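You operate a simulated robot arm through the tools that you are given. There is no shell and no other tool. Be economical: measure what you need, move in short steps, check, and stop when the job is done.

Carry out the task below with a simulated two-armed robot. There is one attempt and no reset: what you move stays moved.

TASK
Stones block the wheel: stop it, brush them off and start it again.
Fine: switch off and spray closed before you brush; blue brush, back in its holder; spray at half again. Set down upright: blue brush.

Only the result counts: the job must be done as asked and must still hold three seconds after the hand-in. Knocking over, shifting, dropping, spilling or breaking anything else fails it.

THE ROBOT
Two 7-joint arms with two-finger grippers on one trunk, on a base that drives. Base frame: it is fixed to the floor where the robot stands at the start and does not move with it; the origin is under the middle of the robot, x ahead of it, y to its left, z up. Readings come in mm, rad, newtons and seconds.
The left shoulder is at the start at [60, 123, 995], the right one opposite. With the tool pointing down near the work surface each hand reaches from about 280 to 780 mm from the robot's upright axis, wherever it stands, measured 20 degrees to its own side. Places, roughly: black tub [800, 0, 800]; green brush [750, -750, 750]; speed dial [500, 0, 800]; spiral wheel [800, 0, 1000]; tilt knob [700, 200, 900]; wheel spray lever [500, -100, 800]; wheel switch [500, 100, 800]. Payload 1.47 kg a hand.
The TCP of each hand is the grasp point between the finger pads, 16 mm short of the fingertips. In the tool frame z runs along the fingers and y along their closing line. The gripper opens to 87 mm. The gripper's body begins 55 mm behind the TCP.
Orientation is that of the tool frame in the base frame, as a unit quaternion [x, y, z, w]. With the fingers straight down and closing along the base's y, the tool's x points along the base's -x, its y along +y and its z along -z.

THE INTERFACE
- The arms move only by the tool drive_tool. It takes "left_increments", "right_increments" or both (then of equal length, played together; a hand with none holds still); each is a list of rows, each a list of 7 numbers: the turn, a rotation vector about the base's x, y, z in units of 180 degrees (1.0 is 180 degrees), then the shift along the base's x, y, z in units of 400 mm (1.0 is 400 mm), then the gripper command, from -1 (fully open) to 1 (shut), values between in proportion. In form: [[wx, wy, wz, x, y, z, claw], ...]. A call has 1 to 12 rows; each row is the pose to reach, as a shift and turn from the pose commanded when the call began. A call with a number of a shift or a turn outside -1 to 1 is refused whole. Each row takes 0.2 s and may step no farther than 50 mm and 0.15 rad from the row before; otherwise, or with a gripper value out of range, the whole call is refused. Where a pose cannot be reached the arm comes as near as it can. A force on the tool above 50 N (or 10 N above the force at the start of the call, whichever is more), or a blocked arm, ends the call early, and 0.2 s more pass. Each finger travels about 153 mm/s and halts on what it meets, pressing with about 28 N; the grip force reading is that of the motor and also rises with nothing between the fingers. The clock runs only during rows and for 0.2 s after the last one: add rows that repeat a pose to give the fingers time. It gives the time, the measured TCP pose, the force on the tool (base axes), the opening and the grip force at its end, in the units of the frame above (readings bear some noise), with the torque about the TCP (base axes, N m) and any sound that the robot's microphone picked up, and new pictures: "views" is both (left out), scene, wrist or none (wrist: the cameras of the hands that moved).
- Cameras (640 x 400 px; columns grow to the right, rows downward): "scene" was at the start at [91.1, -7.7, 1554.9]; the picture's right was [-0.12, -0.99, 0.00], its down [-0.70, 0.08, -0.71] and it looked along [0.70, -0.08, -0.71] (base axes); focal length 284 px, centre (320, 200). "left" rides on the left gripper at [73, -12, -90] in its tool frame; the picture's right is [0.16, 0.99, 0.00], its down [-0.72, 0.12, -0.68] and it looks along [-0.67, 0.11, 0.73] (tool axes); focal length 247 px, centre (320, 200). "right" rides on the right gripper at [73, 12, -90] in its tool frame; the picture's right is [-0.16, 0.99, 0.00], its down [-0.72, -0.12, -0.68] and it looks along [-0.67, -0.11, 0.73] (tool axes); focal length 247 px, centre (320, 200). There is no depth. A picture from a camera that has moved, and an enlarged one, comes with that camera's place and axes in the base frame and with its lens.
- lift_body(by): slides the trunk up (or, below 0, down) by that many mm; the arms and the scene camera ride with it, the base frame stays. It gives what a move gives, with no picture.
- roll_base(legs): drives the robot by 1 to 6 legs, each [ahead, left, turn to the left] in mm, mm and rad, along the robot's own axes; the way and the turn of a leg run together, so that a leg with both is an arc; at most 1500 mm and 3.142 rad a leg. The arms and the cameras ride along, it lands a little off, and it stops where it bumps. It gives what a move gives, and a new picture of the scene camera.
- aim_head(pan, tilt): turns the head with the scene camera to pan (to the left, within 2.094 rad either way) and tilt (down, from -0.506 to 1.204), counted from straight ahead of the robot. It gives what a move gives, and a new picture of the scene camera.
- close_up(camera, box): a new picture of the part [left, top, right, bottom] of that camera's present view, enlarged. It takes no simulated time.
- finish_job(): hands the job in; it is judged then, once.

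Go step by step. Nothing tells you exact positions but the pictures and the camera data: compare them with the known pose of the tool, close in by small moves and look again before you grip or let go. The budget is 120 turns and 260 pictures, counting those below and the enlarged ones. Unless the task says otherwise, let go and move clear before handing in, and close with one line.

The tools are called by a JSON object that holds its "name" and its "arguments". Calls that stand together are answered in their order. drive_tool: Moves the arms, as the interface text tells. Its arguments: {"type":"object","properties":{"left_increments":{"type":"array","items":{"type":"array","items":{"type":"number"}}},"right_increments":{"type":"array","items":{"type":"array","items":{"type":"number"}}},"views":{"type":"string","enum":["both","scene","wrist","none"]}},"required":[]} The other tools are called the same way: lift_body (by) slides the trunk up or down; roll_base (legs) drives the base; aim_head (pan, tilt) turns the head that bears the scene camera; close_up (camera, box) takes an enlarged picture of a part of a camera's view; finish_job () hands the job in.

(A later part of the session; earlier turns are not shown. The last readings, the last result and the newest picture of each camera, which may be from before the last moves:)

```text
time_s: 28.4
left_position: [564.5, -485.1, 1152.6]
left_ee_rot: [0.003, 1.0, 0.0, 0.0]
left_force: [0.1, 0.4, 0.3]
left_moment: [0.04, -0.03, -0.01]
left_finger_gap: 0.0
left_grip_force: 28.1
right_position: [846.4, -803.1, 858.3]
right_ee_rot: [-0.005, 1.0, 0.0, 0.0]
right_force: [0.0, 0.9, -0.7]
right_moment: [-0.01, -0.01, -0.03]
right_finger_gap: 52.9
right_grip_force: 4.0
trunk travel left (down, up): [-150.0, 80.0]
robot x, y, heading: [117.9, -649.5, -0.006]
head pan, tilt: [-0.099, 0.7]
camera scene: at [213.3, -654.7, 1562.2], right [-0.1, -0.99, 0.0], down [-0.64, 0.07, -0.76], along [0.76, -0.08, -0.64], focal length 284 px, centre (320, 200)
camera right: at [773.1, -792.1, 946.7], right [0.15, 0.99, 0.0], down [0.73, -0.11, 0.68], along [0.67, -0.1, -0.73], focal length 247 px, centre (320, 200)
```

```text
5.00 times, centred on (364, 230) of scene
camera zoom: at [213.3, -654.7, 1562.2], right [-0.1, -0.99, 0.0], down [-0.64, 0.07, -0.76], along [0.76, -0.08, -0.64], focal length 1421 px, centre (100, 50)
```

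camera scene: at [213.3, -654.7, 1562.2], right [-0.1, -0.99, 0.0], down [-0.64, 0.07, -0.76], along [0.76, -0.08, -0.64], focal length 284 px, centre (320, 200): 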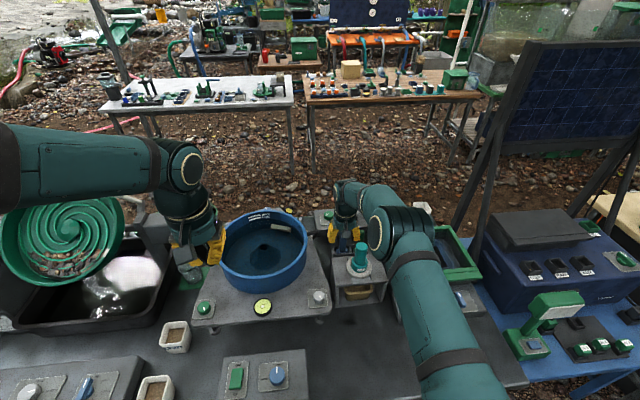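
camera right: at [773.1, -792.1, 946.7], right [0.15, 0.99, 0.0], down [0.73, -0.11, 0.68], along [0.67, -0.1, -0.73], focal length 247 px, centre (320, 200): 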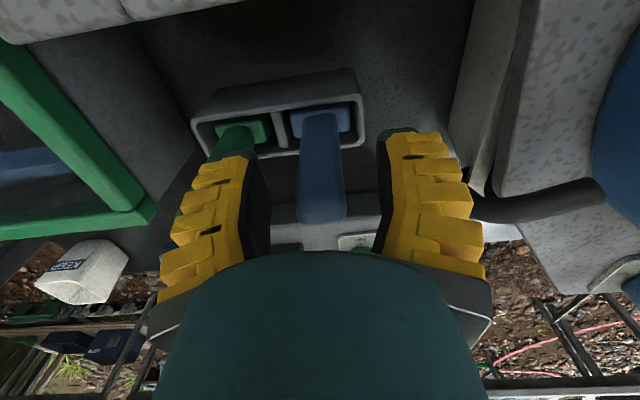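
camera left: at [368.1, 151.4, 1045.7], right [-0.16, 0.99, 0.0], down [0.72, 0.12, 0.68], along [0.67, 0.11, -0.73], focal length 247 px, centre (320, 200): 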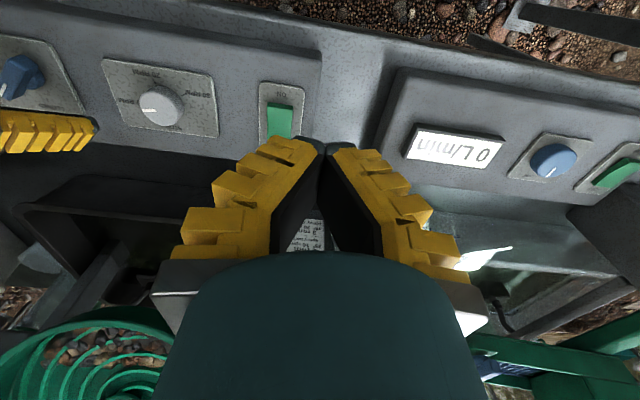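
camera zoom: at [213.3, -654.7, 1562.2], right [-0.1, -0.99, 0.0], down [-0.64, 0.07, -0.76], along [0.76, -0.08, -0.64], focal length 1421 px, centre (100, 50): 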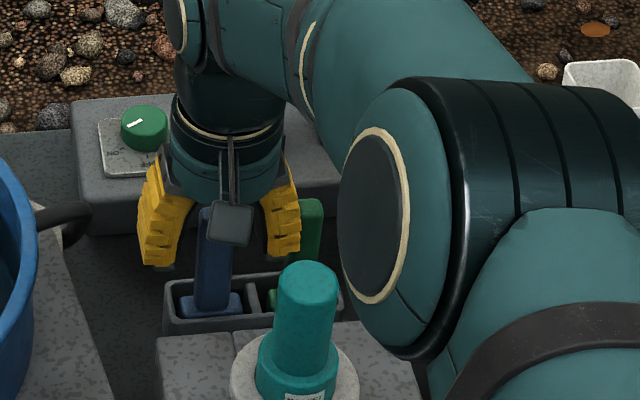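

The handle is between the pads. I'll grip it, pause, then lift straight up.

{"name": "drive_tool", "arguments": {"right_increments": [[0, 0, 0, 0, 0, 0, 0.3], [0, 0, 0, 0, 0, 0, 0.8], [0, 0, 0, 0, 0, 0, 1], [0, 0, 0, 0, 0, 0, 1], [0, 0, 0, 0, 0, 0, 1]], "views": "wrist"}}

```text
time_s: 29.6
left_position: [562.7, -484.9, 1152.9]
left_ee_rot: [0.002, 1.0, 0.0, 0.0]
left_force: [-0.7, -0.1, -0.2]
left_moment: [-0.03, -0.02, -0.02]
left_finger_gap: 0.0
left_grip_force: 28.2
right_position: [846.7, -802.3, 858.8]
right_ee_rot: [-0.006, 1.0, 0.0, 0.001]
right_force: [1.1, -1.8, 8.1]
right_moment: [-0.05, -0.11, -0.02]
right_finger_gap: 17.1
right_grip_force: 27.8
trunk travel left (down, up): [-150.0, 80.0]
robot x, y, heading: [118.7, -647.5, -0.003]
head pan, tilt: [-0.099, 0.7]
camera right: at [772.8, -792.0, 948.1], right [0.15, 0.99, 0.0], down [0.72, -0.11, 0.68], along [0.67, -0.1, -0.73], focal length 247 px, centre (320, 200)
```

right: 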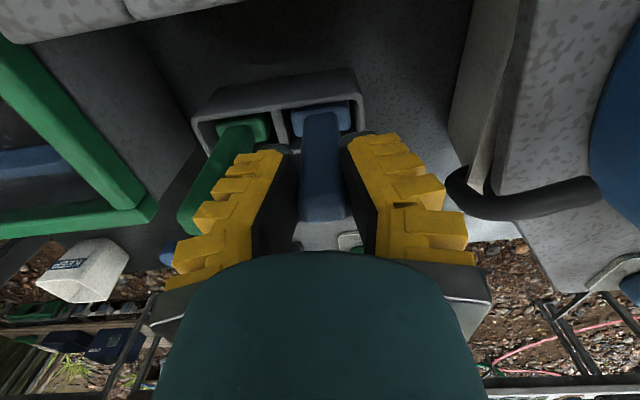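

I have it, with a 17 mm gap. Lifting straight up 160 mm.

{"name": "drive_tool", "arguments": {"right_increments": [[0, 0, 0, 0, 0, 0.03, 1], [0, 0, 0, 0, 0, 0.08, 1], [0, 0, 0, 0, 0, 0.14, 1], [0, 0, 0, 0, 0, 0.2, 1], [0, 0, 0, 0, 0, 0.27, 1], [0, 0, 0, 0, 0, 0.34, 1], [0, 0, 0, 0, 0, 0.4, 1]]}}

{"name": "close_up", "arguments": {"camera": "scene", "box": [300, 170, 428, 250]}}

```text
time_s: 31.2
left_position: [563.5, -485.5, 1153.4]
left_ee_rot: [0.002, 1.0, 0.0, 0.0]
left_force: [-0.2, 0.4, -0.9]
left_moment: [0.01, 0.01, -0.01]
left_finger_gap: 0.0
left_grip_force: 27.7
right_position: [846.8, -803.2, 1019.8]
right_ee_rot: [-0.005, 1.0, 0.0, 0.0]
right_force: [1.1, 0.8, -0.3]
right_moment: [0.01, 0.0, -0.01]
right_finger_gap: 14.5
right_grip_force: 28.0
trunk travel left (down, up): [-150.0, 80.0]
robot x, y, heading: [120.6, -643.9, -0.008]
head pan, tilt: [-0.099, 0.7]
camera scene: at [212.7, -654.6, 1562.2], right [-0.1, -0.99, 0.0], down [-0.64, 0.07, -0.77], along [0.76, -0.08, -0.64], focal length 284 px, centre (320, 200)
camera right: at [773.6, -792.5, 1108.5], right [0.15, 0.99, 0.0], down [0.72, -0.11, 0.68], along [0.67, -0.1, -0.73], focal length 247 px, centre (320, 200)
```

scene: 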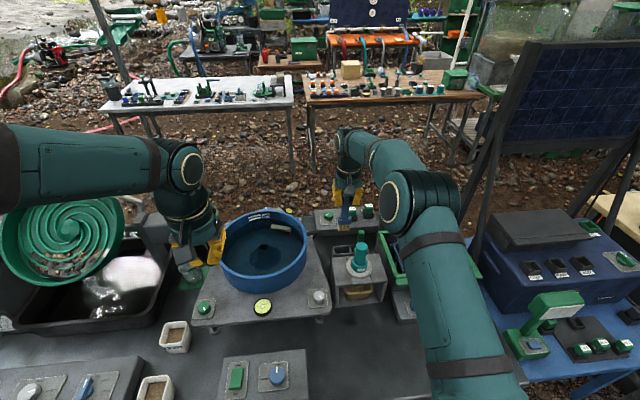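
right: 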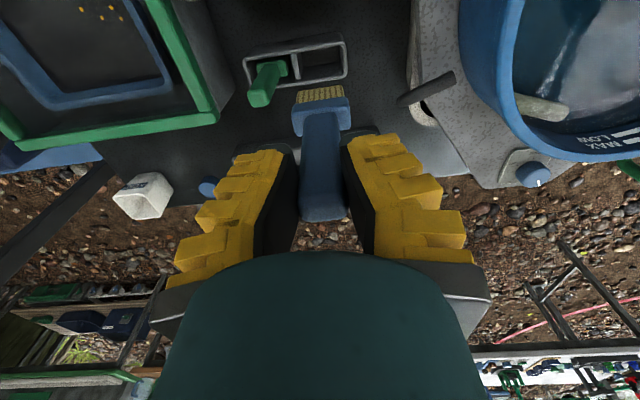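

```text
5.00 times, centred on (364, 210) of scene
camera zoom: at [212.7, -654.6, 1562.2], right [-0.1, -0.99, 0.0], down [-0.64, 0.07, -0.77], along [0.76, -0.08, -0.64], focal length 1421 px, centre (100, 150)
```

zoom: 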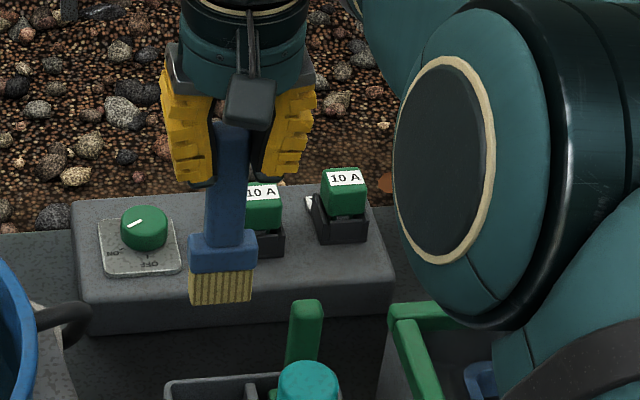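

The brush is held cleanly, with its bristle tips about 126 mm below the TCP. I'll retract the hand high and close, then back off and drive to the wheel.

{"name": "drive_tool", "arguments": {"right_increments": [[0, 0, 0, -0.03, 0, 0.06, 1], [0, 0, 0, -0.1, 0, 0.12, 1], [0, 0, 0, -0.2, 0, 0.16, 1], [0, 0, 0, -0.3, 0, 0.2, 1], [0, 0, 0, -0.4, 0, 0.22, 1], [0, 0, 0, -0.5, 0, 0.24, 1], [0, 0, 0, -0.6, 0, 0.26, 1], [0, 0, 0, -0.7, 0, 0.26, 1], [0, 0, 0, -0.78, 0, 0.26, 1]], "views": "none"}}

{"name": "roll_base", "arguments": {"legs": [[-120, 0, 0], [0, 750, 0]]}}

```text
time_s: 33.2
left_position: [563.2, -485.5, 1152.7]
left_ee_rot: [0.003, 1.0, 0.0, 0.0]
left_force: [0.3, -1.2, 0.3]
left_moment: [-0.02, 0.0, -0.01]
left_finger_gap: 0.0
left_grip_force: 27.7
right_position: [532.3, -802.0, 1122.9]
right_ee_rot: [-0.005, 1.0, 0.0, 0.001]
right_force: [-0.2, 0.5, 0.0]
right_moment: [-0.01, -0.03, 0.02]
right_finger_gap: 14.7
right_grip_force: 28.1
trunk travel left (down, up): [-150.0, 80.0]
robot x, y, heading: [118.2, -647.7, -0.008]
head pan, tilt: [-0.099, 0.7]
```

```text
time_s: 41.1
left_position: [446.4, 274.8, 1152.8]
left_ee_rot: [0.001, 1.0, 0.0, 0.0]
left_force: [-0.1, -0.5, 0.1]
left_moment: [-0.02, 0.03, 0.0]
left_finger_gap: 0.0
left_grip_force: 28.3
right_position: [416.1, -43.2, 1121.3]
right_ee_rot: [-0.007, 1.0, 0.0, 0.0]
right_force: [0.1, 1.0, -0.7]
right_moment: [-0.02, -0.02, -0.01]
right_finger_gap: 14.6
right_grip_force: 28.1
trunk travel left (down, up): [-150.0, 80.0]
robot x, y, heading: [-2.8, 111.9, -0.002]
head pan, tilt: [-0.099, 0.7]
camera scene: at [94.8, 104.2, 1562.2], right [-0.1, -0.99, 0.0], down [-0.64, 0.06, -0.76], along [0.76, -0.08, -0.64], focal length 284 px, centre (320, 200)
```

scene: 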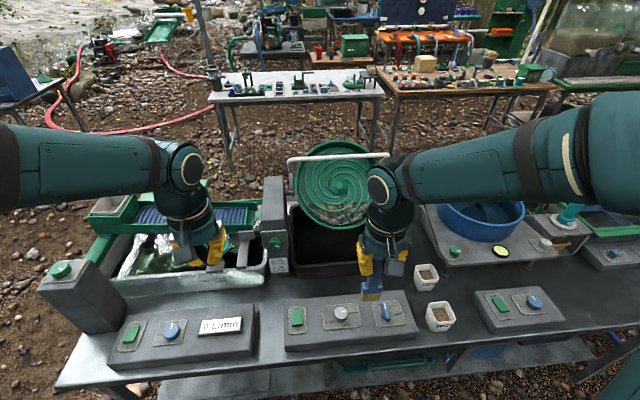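

The wheel hub is near (815,-25,1000), its plane tilts about 45° and its lower lip is near (717,-20,906). I'll pitch the brush 45° into the wheel and hold it in front of the stones to check the geometry.

{"name": "drive_tool", "arguments": {"right_increments": [[0, -0.041, 0, 0.08, 0.01, -0.03, 1], [0, -0.083, 0, 0.16, 0.02, -0.07, 1], [0, -0.125, 0, 0.24, 0.03, -0.11, 1], [0, -0.166, 0, 0.32, 0.04, -0.15, 1], [0, -0.208, 0, 0.4, 0.045, -0.19, 1], [0, -0.25, 0, 0.4875, 0.045, -0.22, 1], [0, -0.25, 0, 0.4875, 0.045, -0.22, 1]]}}

{"name": "close_up", "arguments": {"camera": "scene", "box": [272, 130, 432, 230]}}

```text
time_s: 42.7
left_position: [443.2, 275.9, 1154.1]
left_ee_rot: [0.001, 1.0, 0.0, 0.001]
left_force: [-0.1, -0.4, 0.0]
left_moment: [0.0, 0.0, -0.02]
left_finger_gap: 0.3
left_grip_force: 28.1
right_position: [610.9, -25.5, 1035.3]
right_ee_rot: [-0.008, 0.923, -0.002, 0.384]
right_force: [-11.2, 2.5, 8.5]
right_moment: [0.04, 0.4, -0.01]
right_finger_gap: 19.9
right_grip_force: 27.5
trunk travel left (down, up): [-150.0, 80.0]
robot x, y, heading: [-0.7, 109.8, -0.005]
head pan, tilt: [-0.099, 0.7]
camera scene: at [92.5, 105.1, 1562.4], right [-0.1, -0.99, 0.0], down [-0.64, 0.06, -0.77], along [0.76, -0.08, -0.64], focal length 284 px, centre (320, 200)
camera right: at [494.8, -15.4, 1046.1], right [0.1, 0.99, 0.1], down [0.03, -0.1, 0.99], along [0.99, -0.1, -0.04], focal length 247 px, centre (320, 200)
```

scene: 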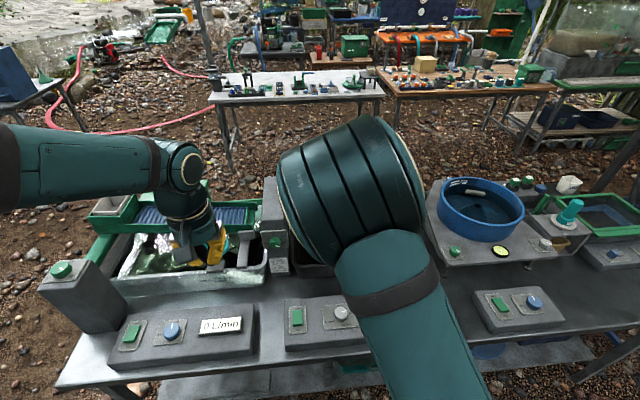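
right: 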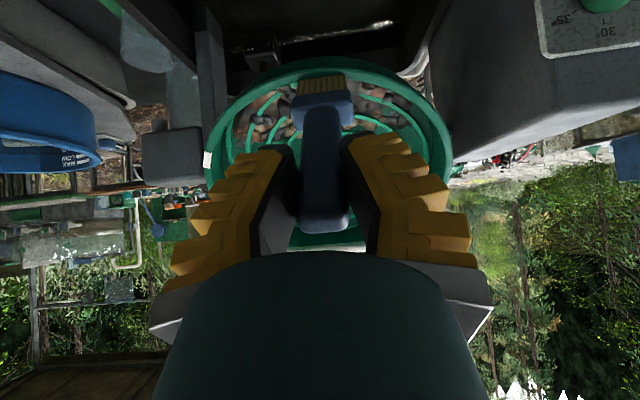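

```text
4.00 times, centred on (352, 180) of scene
camera zoom: at [92.5, 105.1, 1562.4], right [-0.1, -0.99, 0.0], down [-0.64, 0.06, -0.77], along [0.76, -0.08, -0.64], focal length 1136 px, centre (192, 280)
```

zoom: 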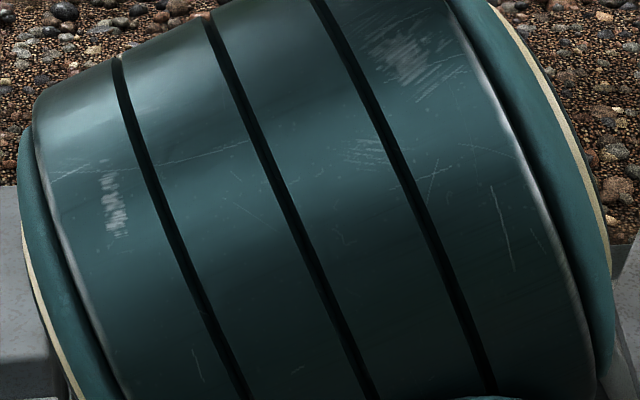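

The force reading shows the bristles already touching something. I'll back off 30 mm along the wheel normal and compare.

{"name": "drive_tool", "arguments": {"right_increments": [[0, 0, 0, -0.025, 0, 0.025, 1], [0, 0, 0, -0.053, 0, 0.053, 1], [0, 0, 0, -0.053, 0, 0.053, 1]], "views": "wrist"}}

{"name": "close_up", "arguments": {"camera": "right", "box": [200, 40, 440, 190]}}

{"name": "close_up", "arguments": {"camera": "left", "box": [0, 0, 640, 400]}}

```text
time_s: 43.5
left_position: [445.3, 274.6, 1152.9]
left_ee_rot: [0.001, 1.0, 0.0, 0.0]
left_force: [0.2, 0.4, -0.3]
left_moment: [0.0, -0.01, -0.01]
left_finger_gap: 0.0
left_grip_force: 27.5
right_position: [589.6, -25.4, 1054.2]
right_ee_rot: [-0.007, 0.924, -0.002, 0.383]
right_force: [0.0, 0.7, 0.2]
right_moment: [0.01, 0.03, -0.01]
right_finger_gap: 14.9
right_grip_force: 27.4
trunk travel left (down, up): [-150.0, 80.0]
robot x, y, heading: [1.1, 114.4, 0.0]
head pan, tilt: [-0.099, 0.7]
camera right: at [474.7, -15.7, 1065.7], right [0.1, 0.99, 0.1], down [0.03, -0.11, 0.99], along [0.99, -0.1, -0.04], focal length 247 px, centre (320, 200)
```

right: 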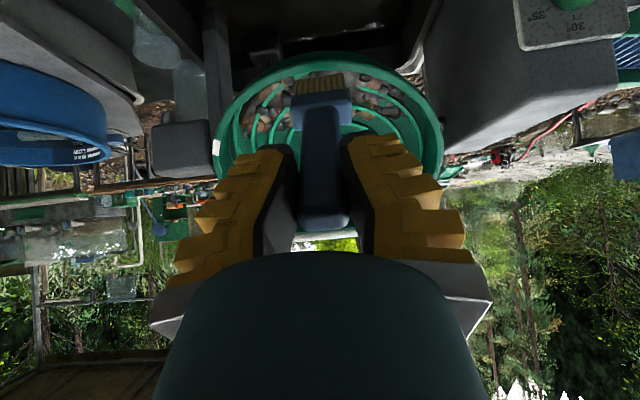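

```text
2.67 times, centred on (320, 115) of right
camera zoom: at [474.7, -15.7, 1065.7], right [0.1, 0.99, 0.1], down [0.03, -0.11, 0.99], along [0.99, -0.1, -0.04], focal length 659 px, centre (320, 427)
```

zoom: 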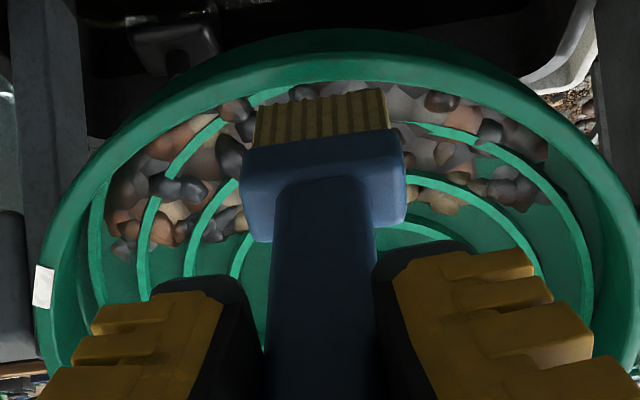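

```text
1.00 times, centred on (320, 200) of left (not enlarged: the box is as wide or as high as the picture)
camera zoom: at [371.5, 262.8, 1243.2], right [-0.16, 0.99, 0.0], down [0.72, 0.11, 0.68], along [0.67, 0.11, -0.73], focal length 247 px, centre (320, 200)
```

zoom: 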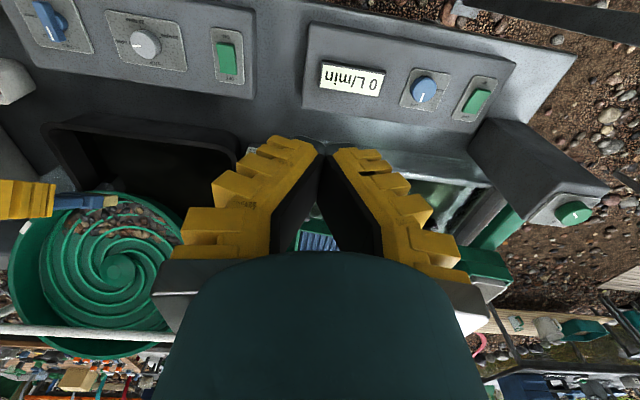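

I'm clear now. The contact was likely the rim lip. I'll shift about 35 mm up the slope onto the stones and approach gently to d≈10 mm.

{"name": "drive_tool", "arguments": {"right_increments": [[0, 0, 0, 0.03, 0, 0.031, 1], [0, 0, 0, 0.06, 0, 0.062, 1], [0, 0, 0, 0.085, 0, 0.037, 1], [0, 0, 0, 0.11, 0, 0.013, 1], [0, 0, 0, 0.11, 0, 0.013, 1]], "views": "wrist"}}

{"name": "close_up", "arguments": {"camera": "left", "box": [0, 140, 200, 265]}}

```text
time_s: 44.7
left_position: [444.8, 275.1, 1153.4]
left_ee_rot: [0.001, 1.0, 0.0, 0.0]
left_force: [-0.6, 0.3, -0.5]
left_moment: [-0.02, -0.01, 0.01]
left_finger_gap: 0.0
left_grip_force: 27.9
right_position: [632.2, -25.3, 1060.2]
right_ee_rot: [-0.006, 0.924, -0.003, 0.383]
right_force: [1.0, 0.2, -0.3]
right_moment: [0.0, 0.03, -0.02]
right_finger_gap: 14.7
right_grip_force: 28.0
trunk travel left (down, up): [-150.0, 80.0]
robot x, y, heading: [1.4, 109.7, 0.0]
head pan, tilt: [-0.099, 0.7]
camera right: at [518.8, -14.7, 1070.9], right [0.1, 0.99, 0.1], down [0.03, -0.11, 0.99], along [0.99, -0.1, -0.04], focal length 247 px, centre (320, 200)
```

right: 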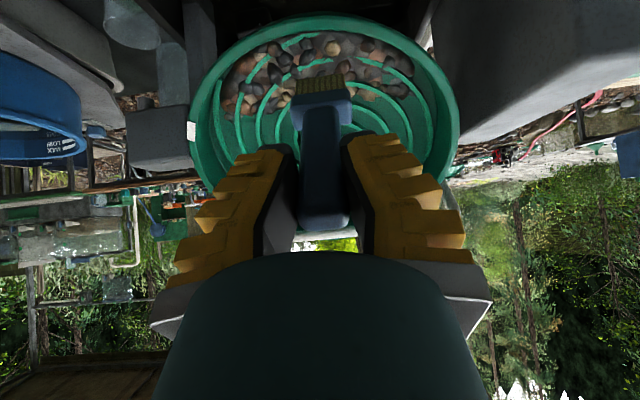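

```text
3.20 times, centred on (100, 202) of left
camera zoom: at [371.0, 262.8, 1243.3], right [-0.16, 0.99, 0.0], down [0.72, 0.11, 0.68], along [0.67, 0.11, -0.73], focal length 790 px, centre (1024, 192)
```

zoom: 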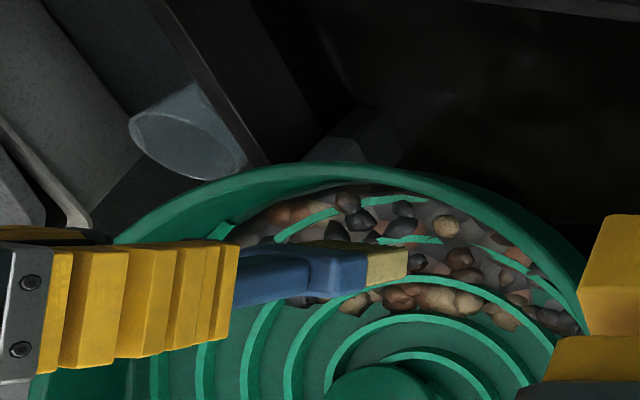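

The left camera gives a good side view: the bristles hover over the stones. I'll push in along the wheel normal in small steps.

{"name": "drive_tool", "arguments": {"right_increments": [[0, 0, 0, 0.018, 0, -0.018, 1], [0, 0, 0, 0.036, 0, -0.036, 1], [0, 0, 0, 0.045, 0, -0.045, 1], [0, 0, 0, 0.053, 0, -0.053, 1]], "views": "wrist"}}

{"name": "close_up", "arguments": {"camera": "left", "box": [0, 140, 200, 265]}}

```text
time_s: 45.7
left_position: [445.1, 274.7, 1151.7]
left_ee_rot: [0.002, 1.0, -0.001, 0.0]
left_force: [0.1, -1.3, -0.1]
left_moment: [-0.02, -0.03, 0.04]
left_finger_gap: 0.0
left_grip_force: 28.3
right_position: [655.1, -24.4, 1038.7]
right_ee_rot: [-0.007, 0.924, -0.004, 0.383]
right_force: [0.1, 0.1, 0.2]
right_moment: [-0.03, 0.02, -0.01]
right_finger_gap: 14.7
right_grip_force: 28.2
trunk travel left (down, up): [-150.0, 80.0]
robot x, y, heading: [0.2, 112.2, 0.003]
head pan, tilt: [-0.099, 0.7]
camera right: at [540.2, -14.3, 1049.8], right [0.1, 0.99, 0.1], down [0.03, -0.1, 0.99], along [0.99, -0.1, -0.04], focal length 247 px, centre (320, 200)
```

right: 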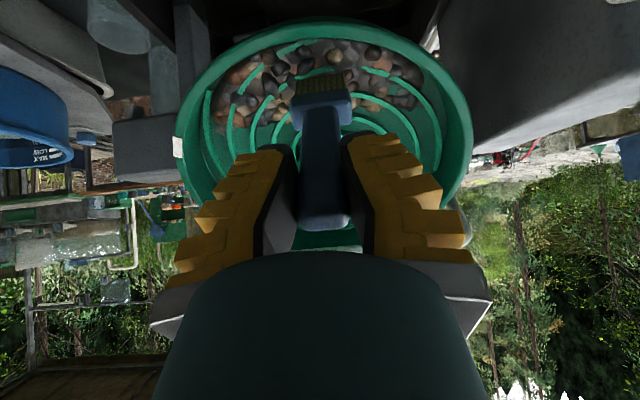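

```text
3.20 times, centred on (100, 202) of left
camera zoom: at [371.3, 262.7, 1243.2], right [-0.16, 0.99, 0.0], down [0.72, 0.11, 0.68], along [0.67, 0.11, -0.73], focal length 790 px, centre (1024, 192)
```

zoom: 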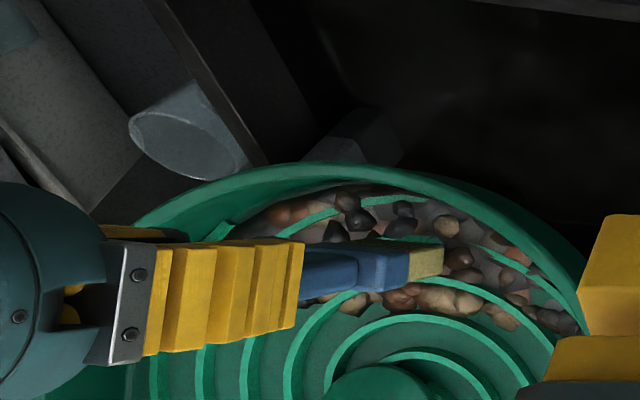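

Still no contact; I'll keep pushing in.

{"name": "drive_tool", "arguments": {"right_increments": [[0, 0, 0, 0.012, 0, -0.012, 1], [0, 0, 0, 0.024, 0, -0.024, 1], [0, 0, 0, 0.036, 0, -0.036, 1]], "views": "none"}}

{"name": "close_up", "arguments": {"camera": "left", "box": [0, 140, 200, 265]}}

```text
time_s: 46.5
left_position: [443.3, 274.6, 1154.9]
left_ee_rot: [0.001, 1.0, 0.001, 0.001]
left_force: [0.3, -0.1, 0.2]
left_moment: [0.04, -0.02, 0.04]
left_finger_gap: 0.0
left_grip_force: 28.6
right_position: [668.2, -24.4, 1025.5]
right_ee_rot: [-0.007, 0.923, -0.002, 0.384]
right_force: [-10.6, 1.4, 7.8]
right_moment: [-0.01, 0.13, -0.04]
right_finger_gap: 18.3
right_grip_force: 28.4
trunk travel left (down, up): [-150.0, 80.0]
robot x, y, heading: [-3.2, 111.0, -0.005]
head pan, tilt: [-0.099, 0.7]
```

```text
3.20 times, centred on (100, 202) of left
camera zoom: at [369.2, 262.9, 1244.0], right [-0.16, 0.99, 0.0], down [0.72, 0.11, 0.68], along [0.67, 0.11, -0.73], focal length 790 px, centre (1024, 192)
```

zoom: 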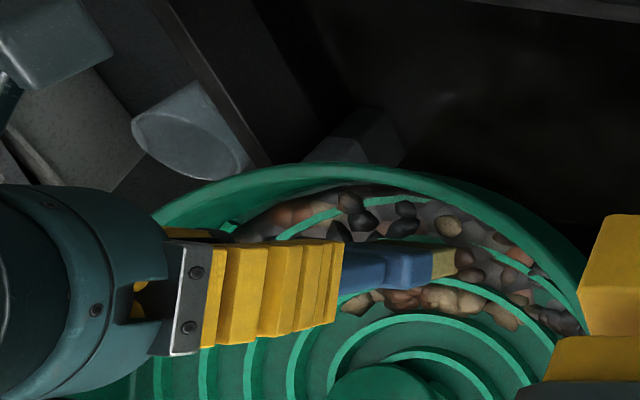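

The bristles press on the stones with about 13 N. I'll sweep sideways along the arc and see what happens.

{"name": "drive_tool", "arguments": {"right_increments": [[0, 0, 0, 0.004, 0.05, 0.004, 1], [0, 0, 0, 0.016, 0.1, 0.016, 1], [0, 0, 0, 0.036, 0.15, 0.038, 1], [0, 0, 0, 0.016, 0.1, 0.016, 1], [0, 0, 0, 0.004, 0.05, 0.004, 1], [0, 0, 0, 0, 0, 0, 1], [0, 0, 0, 0.004, -0.05, 0.004, 1], [0, 0, 0, 0.016, -0.1, 0.016, 1], [0, 0, 0, 0.036, -0.15, 0.038, 1], [0, 0, 0, 0.016, -0.1, 0.016, 1], [0, 0, 0, 0, 0, 0, 1]], "views": "none"}}

{"name": "close_up", "arguments": {"camera": "left", "box": [0, 140, 200, 265]}}

```text
time_s: 48.9
left_position: [443.4, 276.2, 1153.1]
left_ee_rot: [0.001, 1.0, 0.0, 0.001]
left_force: [0.2, 0.0, 0.1]
left_moment: [-0.03, -0.02, -0.02]
left_finger_gap: 0.1
left_grip_force: 28.1
right_position: [667.4, -22.7, 1025.6]
right_ee_rot: [-0.007, 0.924, -0.002, 0.383]
right_force: [-5.9, -1.6, 7.8]
right_moment: [-0.09, -0.1, -0.1]
right_finger_gap: 18.3
right_grip_force: 27.9
trunk travel left (down, up): [-150.0, 80.0]
robot x, y, heading: [0.6, 113.5, 0.001]
head pan, tilt: [-0.099, 0.7]
```

```text
3.20 times, centred on (100, 202) of left
camera zoom: at [369.7, 263.8, 1243.6], right [-0.16, 0.99, 0.0], down [0.72, 0.12, 0.68], along [0.67, 0.11, -0.73], focal length 790 px, centre (1024, 192)
```

zoom: 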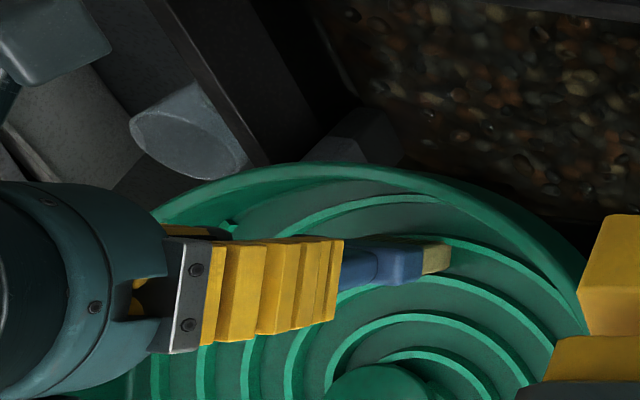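

The stones are gone from the wheel and lie in the tub. I'll retract and bring the brush upright again.

{"name": "drive_tool", "arguments": {"right_increments": [[0, 0, 0, -0.05, 0, 0.05, 1], [0, 0, 0, -0.13, 0, 0.11, 1], [0, 0, 0, -0.22, 0, 0.15, 1], [0, 0.04, 0, -0.31, 0, 0.19, 1], [0, 0.083, 0, -0.4, -0.01, 0.22, 1], [0, 0.125, 0, -0.48, -0.02, 0.235, 1], [0, 0.166, 0, -0.55, -0.03, 0.235, 1], [0, 0.208, 0, -0.62, -0.04, 0.235, 1], [0, 0.25, 0, -0.63, -0.05, 0.235, 1], [0, 0.25, 0, -0.63, -0.05, 0.235, 1]]}}

{"name": "close_up", "arguments": {"camera": "scene", "box": [272, 130, 432, 230]}}

```text
time_s: 51.1
left_position: [443.3, 273.6, 1153.7]
left_ee_rot: [0.0, 1.0, 0.0, 0.001]
left_force: [-0.2, 0.4, -0.3]
left_moment: [-0.03, 0.0, 0.01]
left_finger_gap: 0.0
left_grip_force: 28.2
right_position: [415.7, -44.4, 1120.6]
right_ee_rot: [-0.008, 1.0, 0.0, 0.0]
right_force: [0.1, 0.9, 0.3]
right_moment: [0.0, -0.03, 0.0]
right_finger_gap: 14.5
right_grip_force: 28.2
trunk travel left (down, up): [-150.0, 80.0]
robot x, y, heading: [-1.6, 111.1, 0.001]
head pan, tilt: [-0.099, 0.7]
camera scene: at [93.8, 103.9, 1562.3], right [-0.1, -0.99, 0.0], down [-0.64, 0.07, -0.77], along [0.76, -0.08, -0.64], focal length 284 px, centre (320, 200)
camera right: at [342.5, -33.8, 1209.3], right [0.14, 0.99, 0.0], down [0.73, -0.1, 0.68], along [0.67, -0.1, -0.73], focal length 247 px, centre (320, 200)
```

scene: 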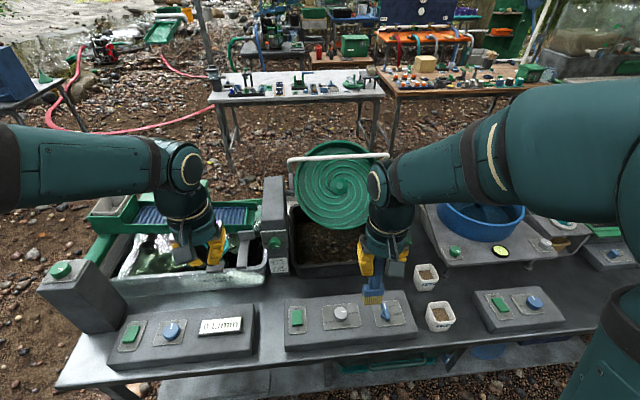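
right: 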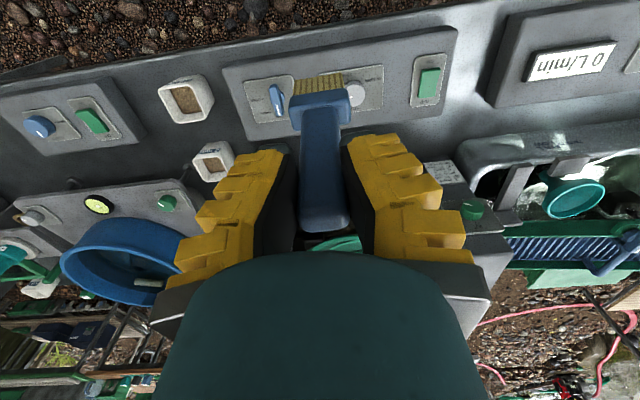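

```text
4.00 times, centred on (352, 180) of scene
camera zoom: at [93.8, 103.9, 1562.3], right [-0.1, -0.99, 0.0], down [-0.64, 0.07, -0.77], along [0.76, -0.08, -0.64], focal length 1136 px, centre (192, 280)
```

zoom: 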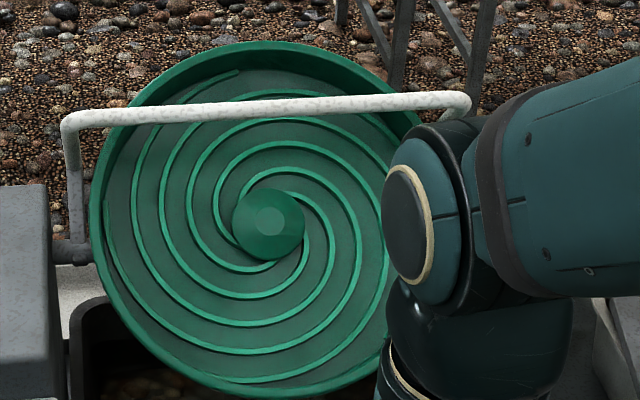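

The wheel is clean. The brush is tilted about 4° in the grip, which I'll compensate for. Now I'll drive back to the holder.

{"name": "roll_base", "arguments": {"legs": [[0, -757, 0], [120, 0, 0]]}}

```text
time_s: 59.0
left_position: [563.8, -487.6, 1152.5]
left_ee_rot: [0.002, 1.0, 0.0, 0.0]
left_force: [0.9, -0.3, 0.5]
left_moment: [0.0, 0.01, -0.02]
left_finger_gap: 0.1
left_grip_force: 28.3
right_position: [534.9, -806.1, 1119.4]
right_ee_rot: [-0.005, 1.0, -0.001, -0.001]
right_force: [0.5, -0.3, -0.6]
right_moment: [0.01, 0.01, -0.03]
right_finger_gap: 15.0
right_grip_force: 28.1
trunk travel left (down, up): [-150.0, 80.0]
robot x, y, heading: [116.7, -649.3, -0.008]
head pan, tilt: [-0.099, 0.7]
camera scene: at [214.2, -656.3, 1562.1], right [-0.1, -0.99, 0.0], down [-0.64, 0.07, -0.76], along [0.76, -0.08, -0.64], focal length 284 px, centre (320, 200)
```

scene: 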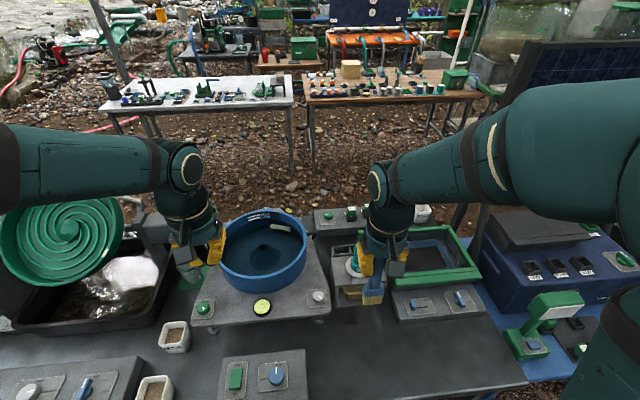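

Moving the brush back above its holder slot, with the tilt corrected.

{"name": "drive_tool", "arguments": {"right_increments": [[0, -0.005, 0, 0.08, 0, 0, 1], [0, -0.01, 0, 0.18, 0, -0.01, 1], [0, -0.015, 0, 0.28, 0, -0.02, 1], [0, -0.02, 0, 0.38, 0, -0.04, 1], [0, -0.02, 0, 0.48, 0.005, -0.06, 1], [0, -0.02, 0, 0.58, 0.0075, -0.1, 1], [0, -0.02, 0, 0.68, 0.0075, -0.14, 1], [0, -0.02, 0, 0.75, 0.0075, -0.2, 1], [0, -0.02, 0, 0.78, 0.0075, -0.2475, 1], [0, -0.02, 0, 0.78, 0.0075, -0.2475, 1]]}}

{"name": "close_up", "arguments": {"camera": "scene", "box": [300, 170, 428, 250]}}

{"name": "close_up", "arguments": {"camera": "right", "box": [200, 0, 440, 150]}}

```text
time_s: 61.2
left_position: [562.7, -486.9, 1153.8]
left_ee_rot: [0.003, 1.0, 0.001, 0.0]
left_force: [0.1, -0.3, 0.3]
left_moment: [0.03, -0.01, 0.02]
left_finger_gap: 0.1
left_grip_force: 28.5
right_position: [847.1, -801.8, 1021.0]
right_ee_rot: [-0.005, 1.0, 0.0, 0.031]
right_force: [0.3, -0.2, -0.5]
right_moment: [-0.04, -0.03, 0.01]
right_finger_gap: 14.9
right_grip_force: 27.9
trunk travel left (down, up): [-150.0, 80.0]
robot x, y, heading: [117.0, -650.3, -0.002]
head pan, tilt: [-0.099, 0.7]
camera scene: at [212.4, -656.2, 1562.2], right [-0.1, -0.99, 0.0], down [-0.64, 0.07, -0.77], along [0.76, -0.08, -0.64], focal length 284 px, centre (320, 200)
camera right: at [768.7, -792.4, 1105.2], right [0.15, 0.99, 0.01], down [0.68, -0.11, 0.72], along [0.72, -0.1, -0.69], focal length 247 px, centre (320, 200)
```

scene: 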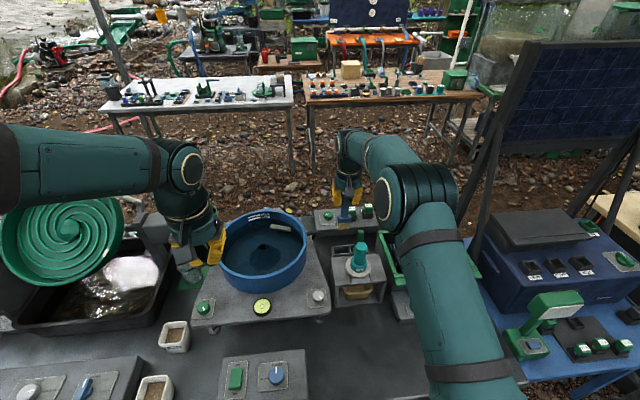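
right: 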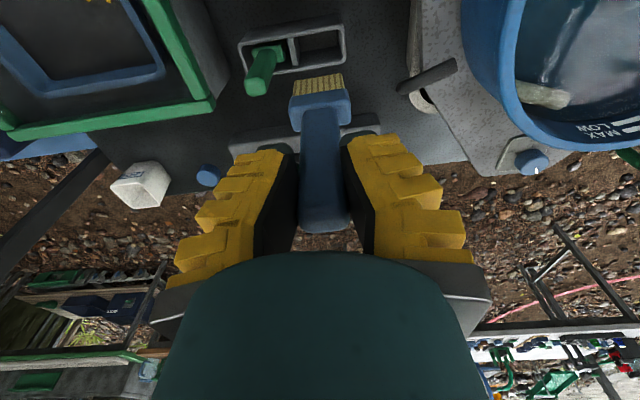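

```text
5.00 times, centred on (364, 210) of scene
camera zoom: at [212.4, -656.2, 1562.2], right [-0.1, -0.99, 0.0], down [-0.64, 0.07, -0.77], along [0.76, -0.08, -0.64], focal length 1421 px, centre (100, 150)
```

zoom: 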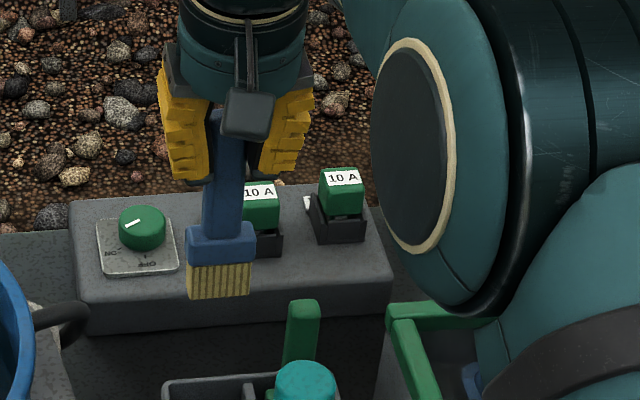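

```text
2.67 times, centred on (320, 75) of right
camera zoom: at [768.7, -792.4, 1105.2], right [0.15, 0.99, 0.01], down [0.68, -0.11, 0.72], along [0.72, -0.1, -0.69], focal length 659 px, centre (320, 533)
```

zoom: 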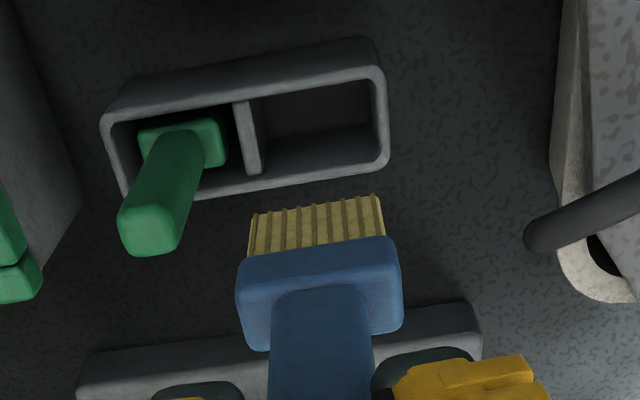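

The alignment matches the lift pose within about 2 mm. I'll lower to just above the holder mouth and check.

{"name": "drive_tool", "arguments": {"right_increments": [[0, 0, 0, 0, -0.002, -0.08, 1], [0, 0, 0, 0, -0.002, -0.16, 1], [0, 0, 0, 0, -0.002, -0.24, 1], [0, 0, 0, 0, -0.002, -0.24, 1]], "views": "wrist"}}

{"name": "close_up", "arguments": {"camera": "right", "box": [200, 30, 440, 180]}}

{"name": "close_up", "arguments": {"camera": "scene", "box": [300, 190, 428, 270]}}

```text
time_s: 62.2
left_position: [562.8, -487.0, 1153.7]
left_ee_rot: [0.002, 1.0, 0.0, 0.0]
left_force: [0.3, 0.1, -1.1]
left_moment: [0.04, 0.01, 0.01]
left_finger_gap: 0.1
left_grip_force: 27.7
right_position: [846.3, -801.2, 924.9]
right_ee_rot: [-0.005, 1.0, 0.0, 0.031]
right_force: [-0.5, -0.5, -0.2]
right_moment: [-0.02, 0.02, 0.0]
right_finger_gap: 14.8
right_grip_force: 27.7
trunk travel left (down, up): [-150.0, 80.0]
robot x, y, heading: [117.6, -648.7, -0.006]
head pan, tilt: [-0.099, 0.7]
camera right: at [768.5, -790.8, 1008.7], right [0.15, 0.99, 0.01], down [0.68, -0.11, 0.72], along [0.72, -0.1, -0.69], focal length 247 px, centre (320, 200)
```

right: 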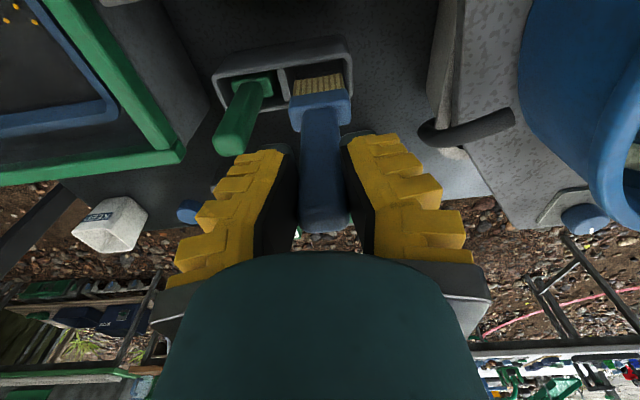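

```text
2.67 times, centred on (320, 105) of right
camera zoom: at [768.5, -790.8, 1008.7], right [0.15, 0.99, 0.01], down [0.68, -0.11, 0.72], along [0.72, -0.1, -0.69], focal length 659 px, centre (320, 453)
```

zoom: 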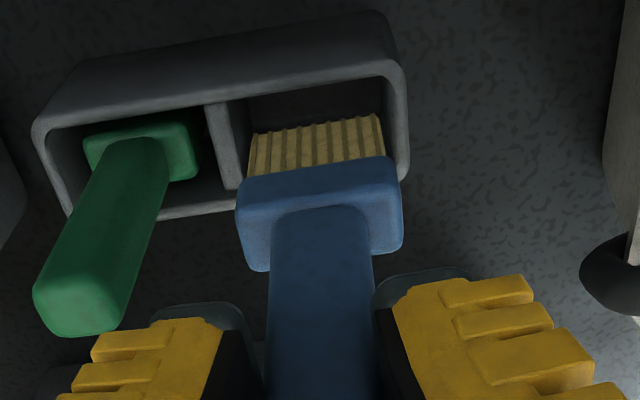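

```text
5.00 times, centred on (364, 230) of scene
camera zoom: at [212.2, -656.2, 1562.2], right [-0.1, -0.99, 0.0], down [-0.64, 0.07, -0.77], along [0.76, -0.08, -0.64], focal length 1421 px, centre (100, 50)
```

zoom: 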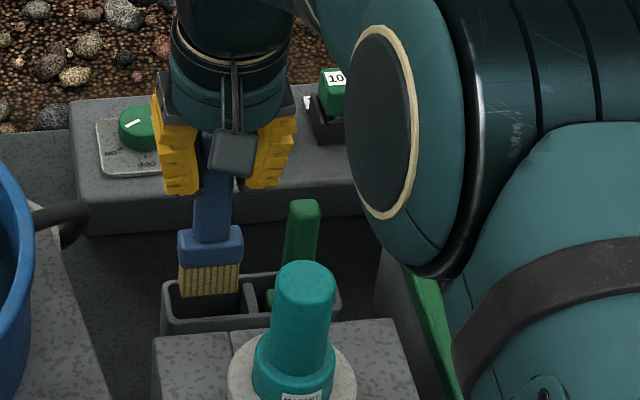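

The bristles line up inside the slot. I'll lower the last 65 mm slowly, watching the force.

{"name": "drive_tool", "arguments": {"right_increments": [[0, 0, 0, 0, 0, -0.03, 1], [0, 0, 0, 0, 0, -0.06, 1], [0, 0, 0, 0, 0, -0.09, 1], [0, 0, 0, 0, 0, -0.12, 1]], "views": "wrist"}}

{"name": "close_up", "arguments": {"camera": "scene", "box": [300, 190, 428, 270]}}

```text
time_s: 63.2
left_position: [564.6, -487.4, 1153.0]
left_ee_rot: [0.003, 1.0, 0.0, 0.0]
left_force: [0.5, -0.3, -0.1]
left_moment: [-0.01, -0.02, -0.01]
left_finger_gap: 0.2
left_grip_force: 28.5
right_position: [845.5, -803.7, 875.9]
right_ee_rot: [-0.005, 0.999, 0.0, 0.031]
right_force: [-0.4, -0.2, -0.9]
right_moment: [-0.01, 0.06, 0.02]
right_finger_gap: 14.9
right_grip_force: 28.3
trunk travel left (down, up): [-150.0, 80.0]
robot x, y, heading: [116.0, -649.2, -0.004]
head pan, tilt: [-0.099, 0.7]
camera right: at [766.8, -793.3, 959.5], right [0.15, 0.99, 0.01], down [0.68, -0.11, 0.72], along [0.72, -0.1, -0.69], focal length 247 px, centre (320, 200)
```

right: 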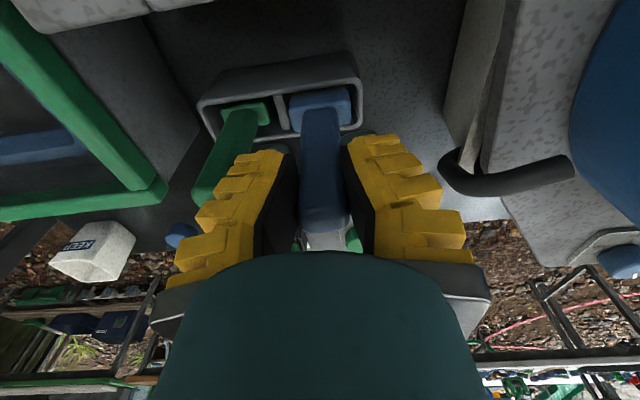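

```text
5.00 times, centred on (364, 230) of scene
camera zoom: at [212.9, -656.4, 1562.2], right [-0.1, -0.99, 0.0], down [-0.64, 0.07, -0.76], along [0.76, -0.08, -0.64], focal length 1421 px, centre (100, 50)
```

zoom: 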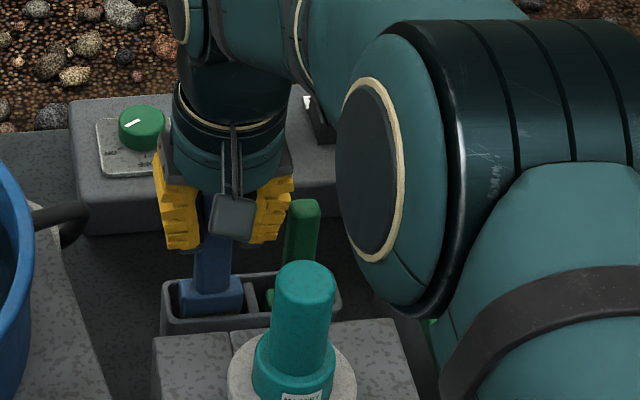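

It's in the slot with no force. I'll lower the remaining ~16 mm until it touches the bottom.

{"name": "drive_tool", "arguments": {"right_increments": [[0, 0, 0, 0, 0, -0.015, 1], [0, 0, 0, 0, 0, -0.03, 1], [0, 0, 0, 0, 0, -0.038, 1], [0, 0, 0, 0, 0, -0.043, 1]], "views": "none"}}

{"name": "close_up", "arguments": {"camera": "scene", "box": [300, 190, 428, 270]}}

```text
time_s: 64.2
left_position: [563.1, -487.5, 1152.5]
left_ee_rot: [0.002, 1.0, 0.001, -0.001]
left_force: [0.3, -0.6, -0.5]
left_moment: [0.0, -0.01, 0.03]
left_finger_gap: 0.0
left_grip_force: 27.9
right_position: [845.5, -804.5, 858.7]
right_ee_rot: [-0.006, 0.999, 0.0, 0.031]
right_force: [-0.7, 0.3, -0.1]
right_moment: [0.01, -0.03, -0.02]
right_finger_gap: 14.5
right_grip_force: 28.3
trunk travel left (down, up): [-150.0, 80.0]
robot x, y, heading: [117.8, -644.4, -0.009]
head pan, tilt: [-0.099, 0.7]
```

```text
5.00 times, centred on (364, 230) of scene
camera zoom: at [212.7, -656.4, 1562.2], right [-0.1, -0.99, 0.0], down [-0.64, 0.07, -0.76], along [0.76, -0.08, -0.64], focal length 1421 px, centre (100, 50)
```

zoom: 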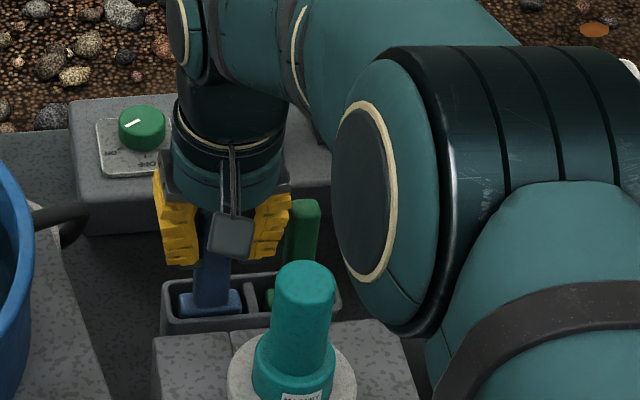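

It's at its original height. I'll nudge down to feel the bottom, then open to the same width as before.

{"name": "drive_tool", "arguments": {"right_increments": [[0, 0, 0, 0, 0, -0.006, 1], [0, 0, 0, 0, 0, -0.011, 1], [0, 0, 0, 0, 0, -0.011, 1]], "views": "none"}}

```text
time_s: 65.0
left_position: [563.3, -487.7, 1153.3]
left_ee_rot: [0.003, 1.0, 0.0, 0.001]
left_force: [-0.7, -0.4, 1.1]
left_moment: [0.0, -0.03, -0.01]
left_finger_gap: 0.0
left_grip_force: 28.1
right_position: [845.5, -803.1, 856.1]
right_ee_rot: [-0.005, 0.999, 0.0, 0.032]
right_force: [0.5, -1.4, -0.2]
right_moment: [0.01, 0.0, -0.02]
right_finger_gap: 14.6
right_grip_force: 28.0
trunk travel left (down, up): [-150.0, 80.0]
robot x, y, heading: [119.2, -651.3, -0.004]
head pan, tilt: [-0.099, 0.7]
```

{"name": "drive_tool", "arguments": {"right_increments": [[0, 0, 0, 0, 0, -0.007, 1], [0, 0, 0, 0, 0, -0.014, 1], [0, 0, 0, 0, 0, -0.014, 1]], "views": "none"}}

```text
time_s: 65.8
left_position: [562.6, -486.8, 1153.1]
left_ee_rot: [0.002, 1.0, -0.001, 0.0]
left_force: [-0.1, 0.4, -0.4]
left_moment: [-0.01, 0.03, 0.0]
left_finger_gap: 0.0
left_grip_force: 28.2
right_position: [844.7, -803.8, 851.8]
right_ee_rot: [-0.005, 0.999, 0.0, 0.033]
right_force: [-1.1, -1.2, 13.7]
right_moment: [0.0, -0.13, 0.01]
right_finger_gap: 19.4
right_grip_force: 27.9
trunk travel left (down, up): [-150.0, 80.0]
robot x, y, heading: [117.6, -649.6, -0.001]
head pan, tilt: [-0.099, 0.7]
```

Bottom contact at 13.7 N: the brush is seated. I'll release gently.

{"name": "drive_tool", "arguments": {"right_increments": [[0, 0, 0, 0, 0, 0.005, 0.6], [0, 0, 0, 0, 0, 0.007, 0.4], [0, 0, 0, 0, 0, 0.007, 0.1], [0, 0, 0, 0, 0, 0.007, -0.1], [0, 0, 0, 0, 0, 0.007, -0.1]], "views": "wrist"}}

{"name": "close_up", "arguments": {"camera": "scene", "box": [300, 190, 428, 270]}}

```text
time_s: 67.0
left_position: [564.4, -487.4, 1153.2]
left_ee_rot: [0.002, 1.0, 0.001, 0.0]
left_force: [1.3, 0.2, -0.3]
left_moment: [0.06, -0.01, 0.0]
left_finger_gap: 0.0
left_grip_force: 28.1
right_position: [846.2, -803.6, 851.9]
right_ee_rot: [-0.005, 1.0, 0.0, 0.03]
right_force: [-0.4, 0.2, -0.3]
right_moment: [0.03, -0.02, 0.02]
right_finger_gap: 53.2
right_grip_force: 4.3
trunk travel left (down, up): [-150.0, 80.0]
robot x, y, heading: [116.8, -651.9, -0.007]
head pan, tilt: [-0.099, 0.7]
camera right: at [766.7, -792.8, 936.3], right [0.15, 0.99, 0.01], down [0.68, -0.11, 0.72], along [0.72, -0.1, -0.69], focal length 247 px, centre (320, 200)
```

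right: 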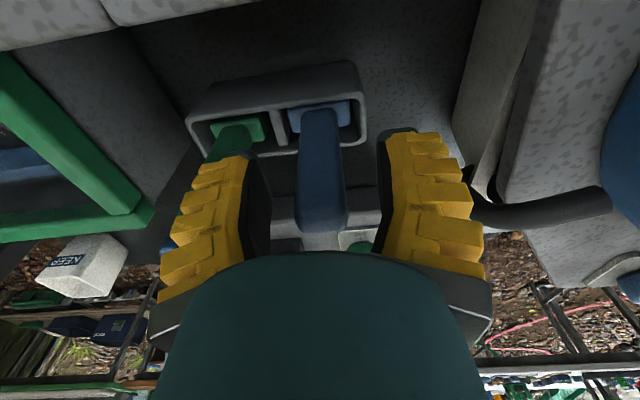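

```text
5.00 times, centred on (364, 230) of scene
camera zoom: at [212.7, -656.3, 1562.2], right [-0.1, -0.99, 0.0], down [-0.64, 0.07, -0.76], along [0.76, -0.08, -0.64], focal length 1421 px, centre (100, 50)
```

zoom: 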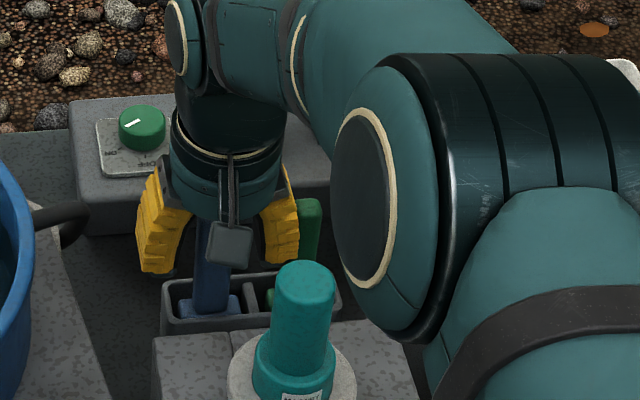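

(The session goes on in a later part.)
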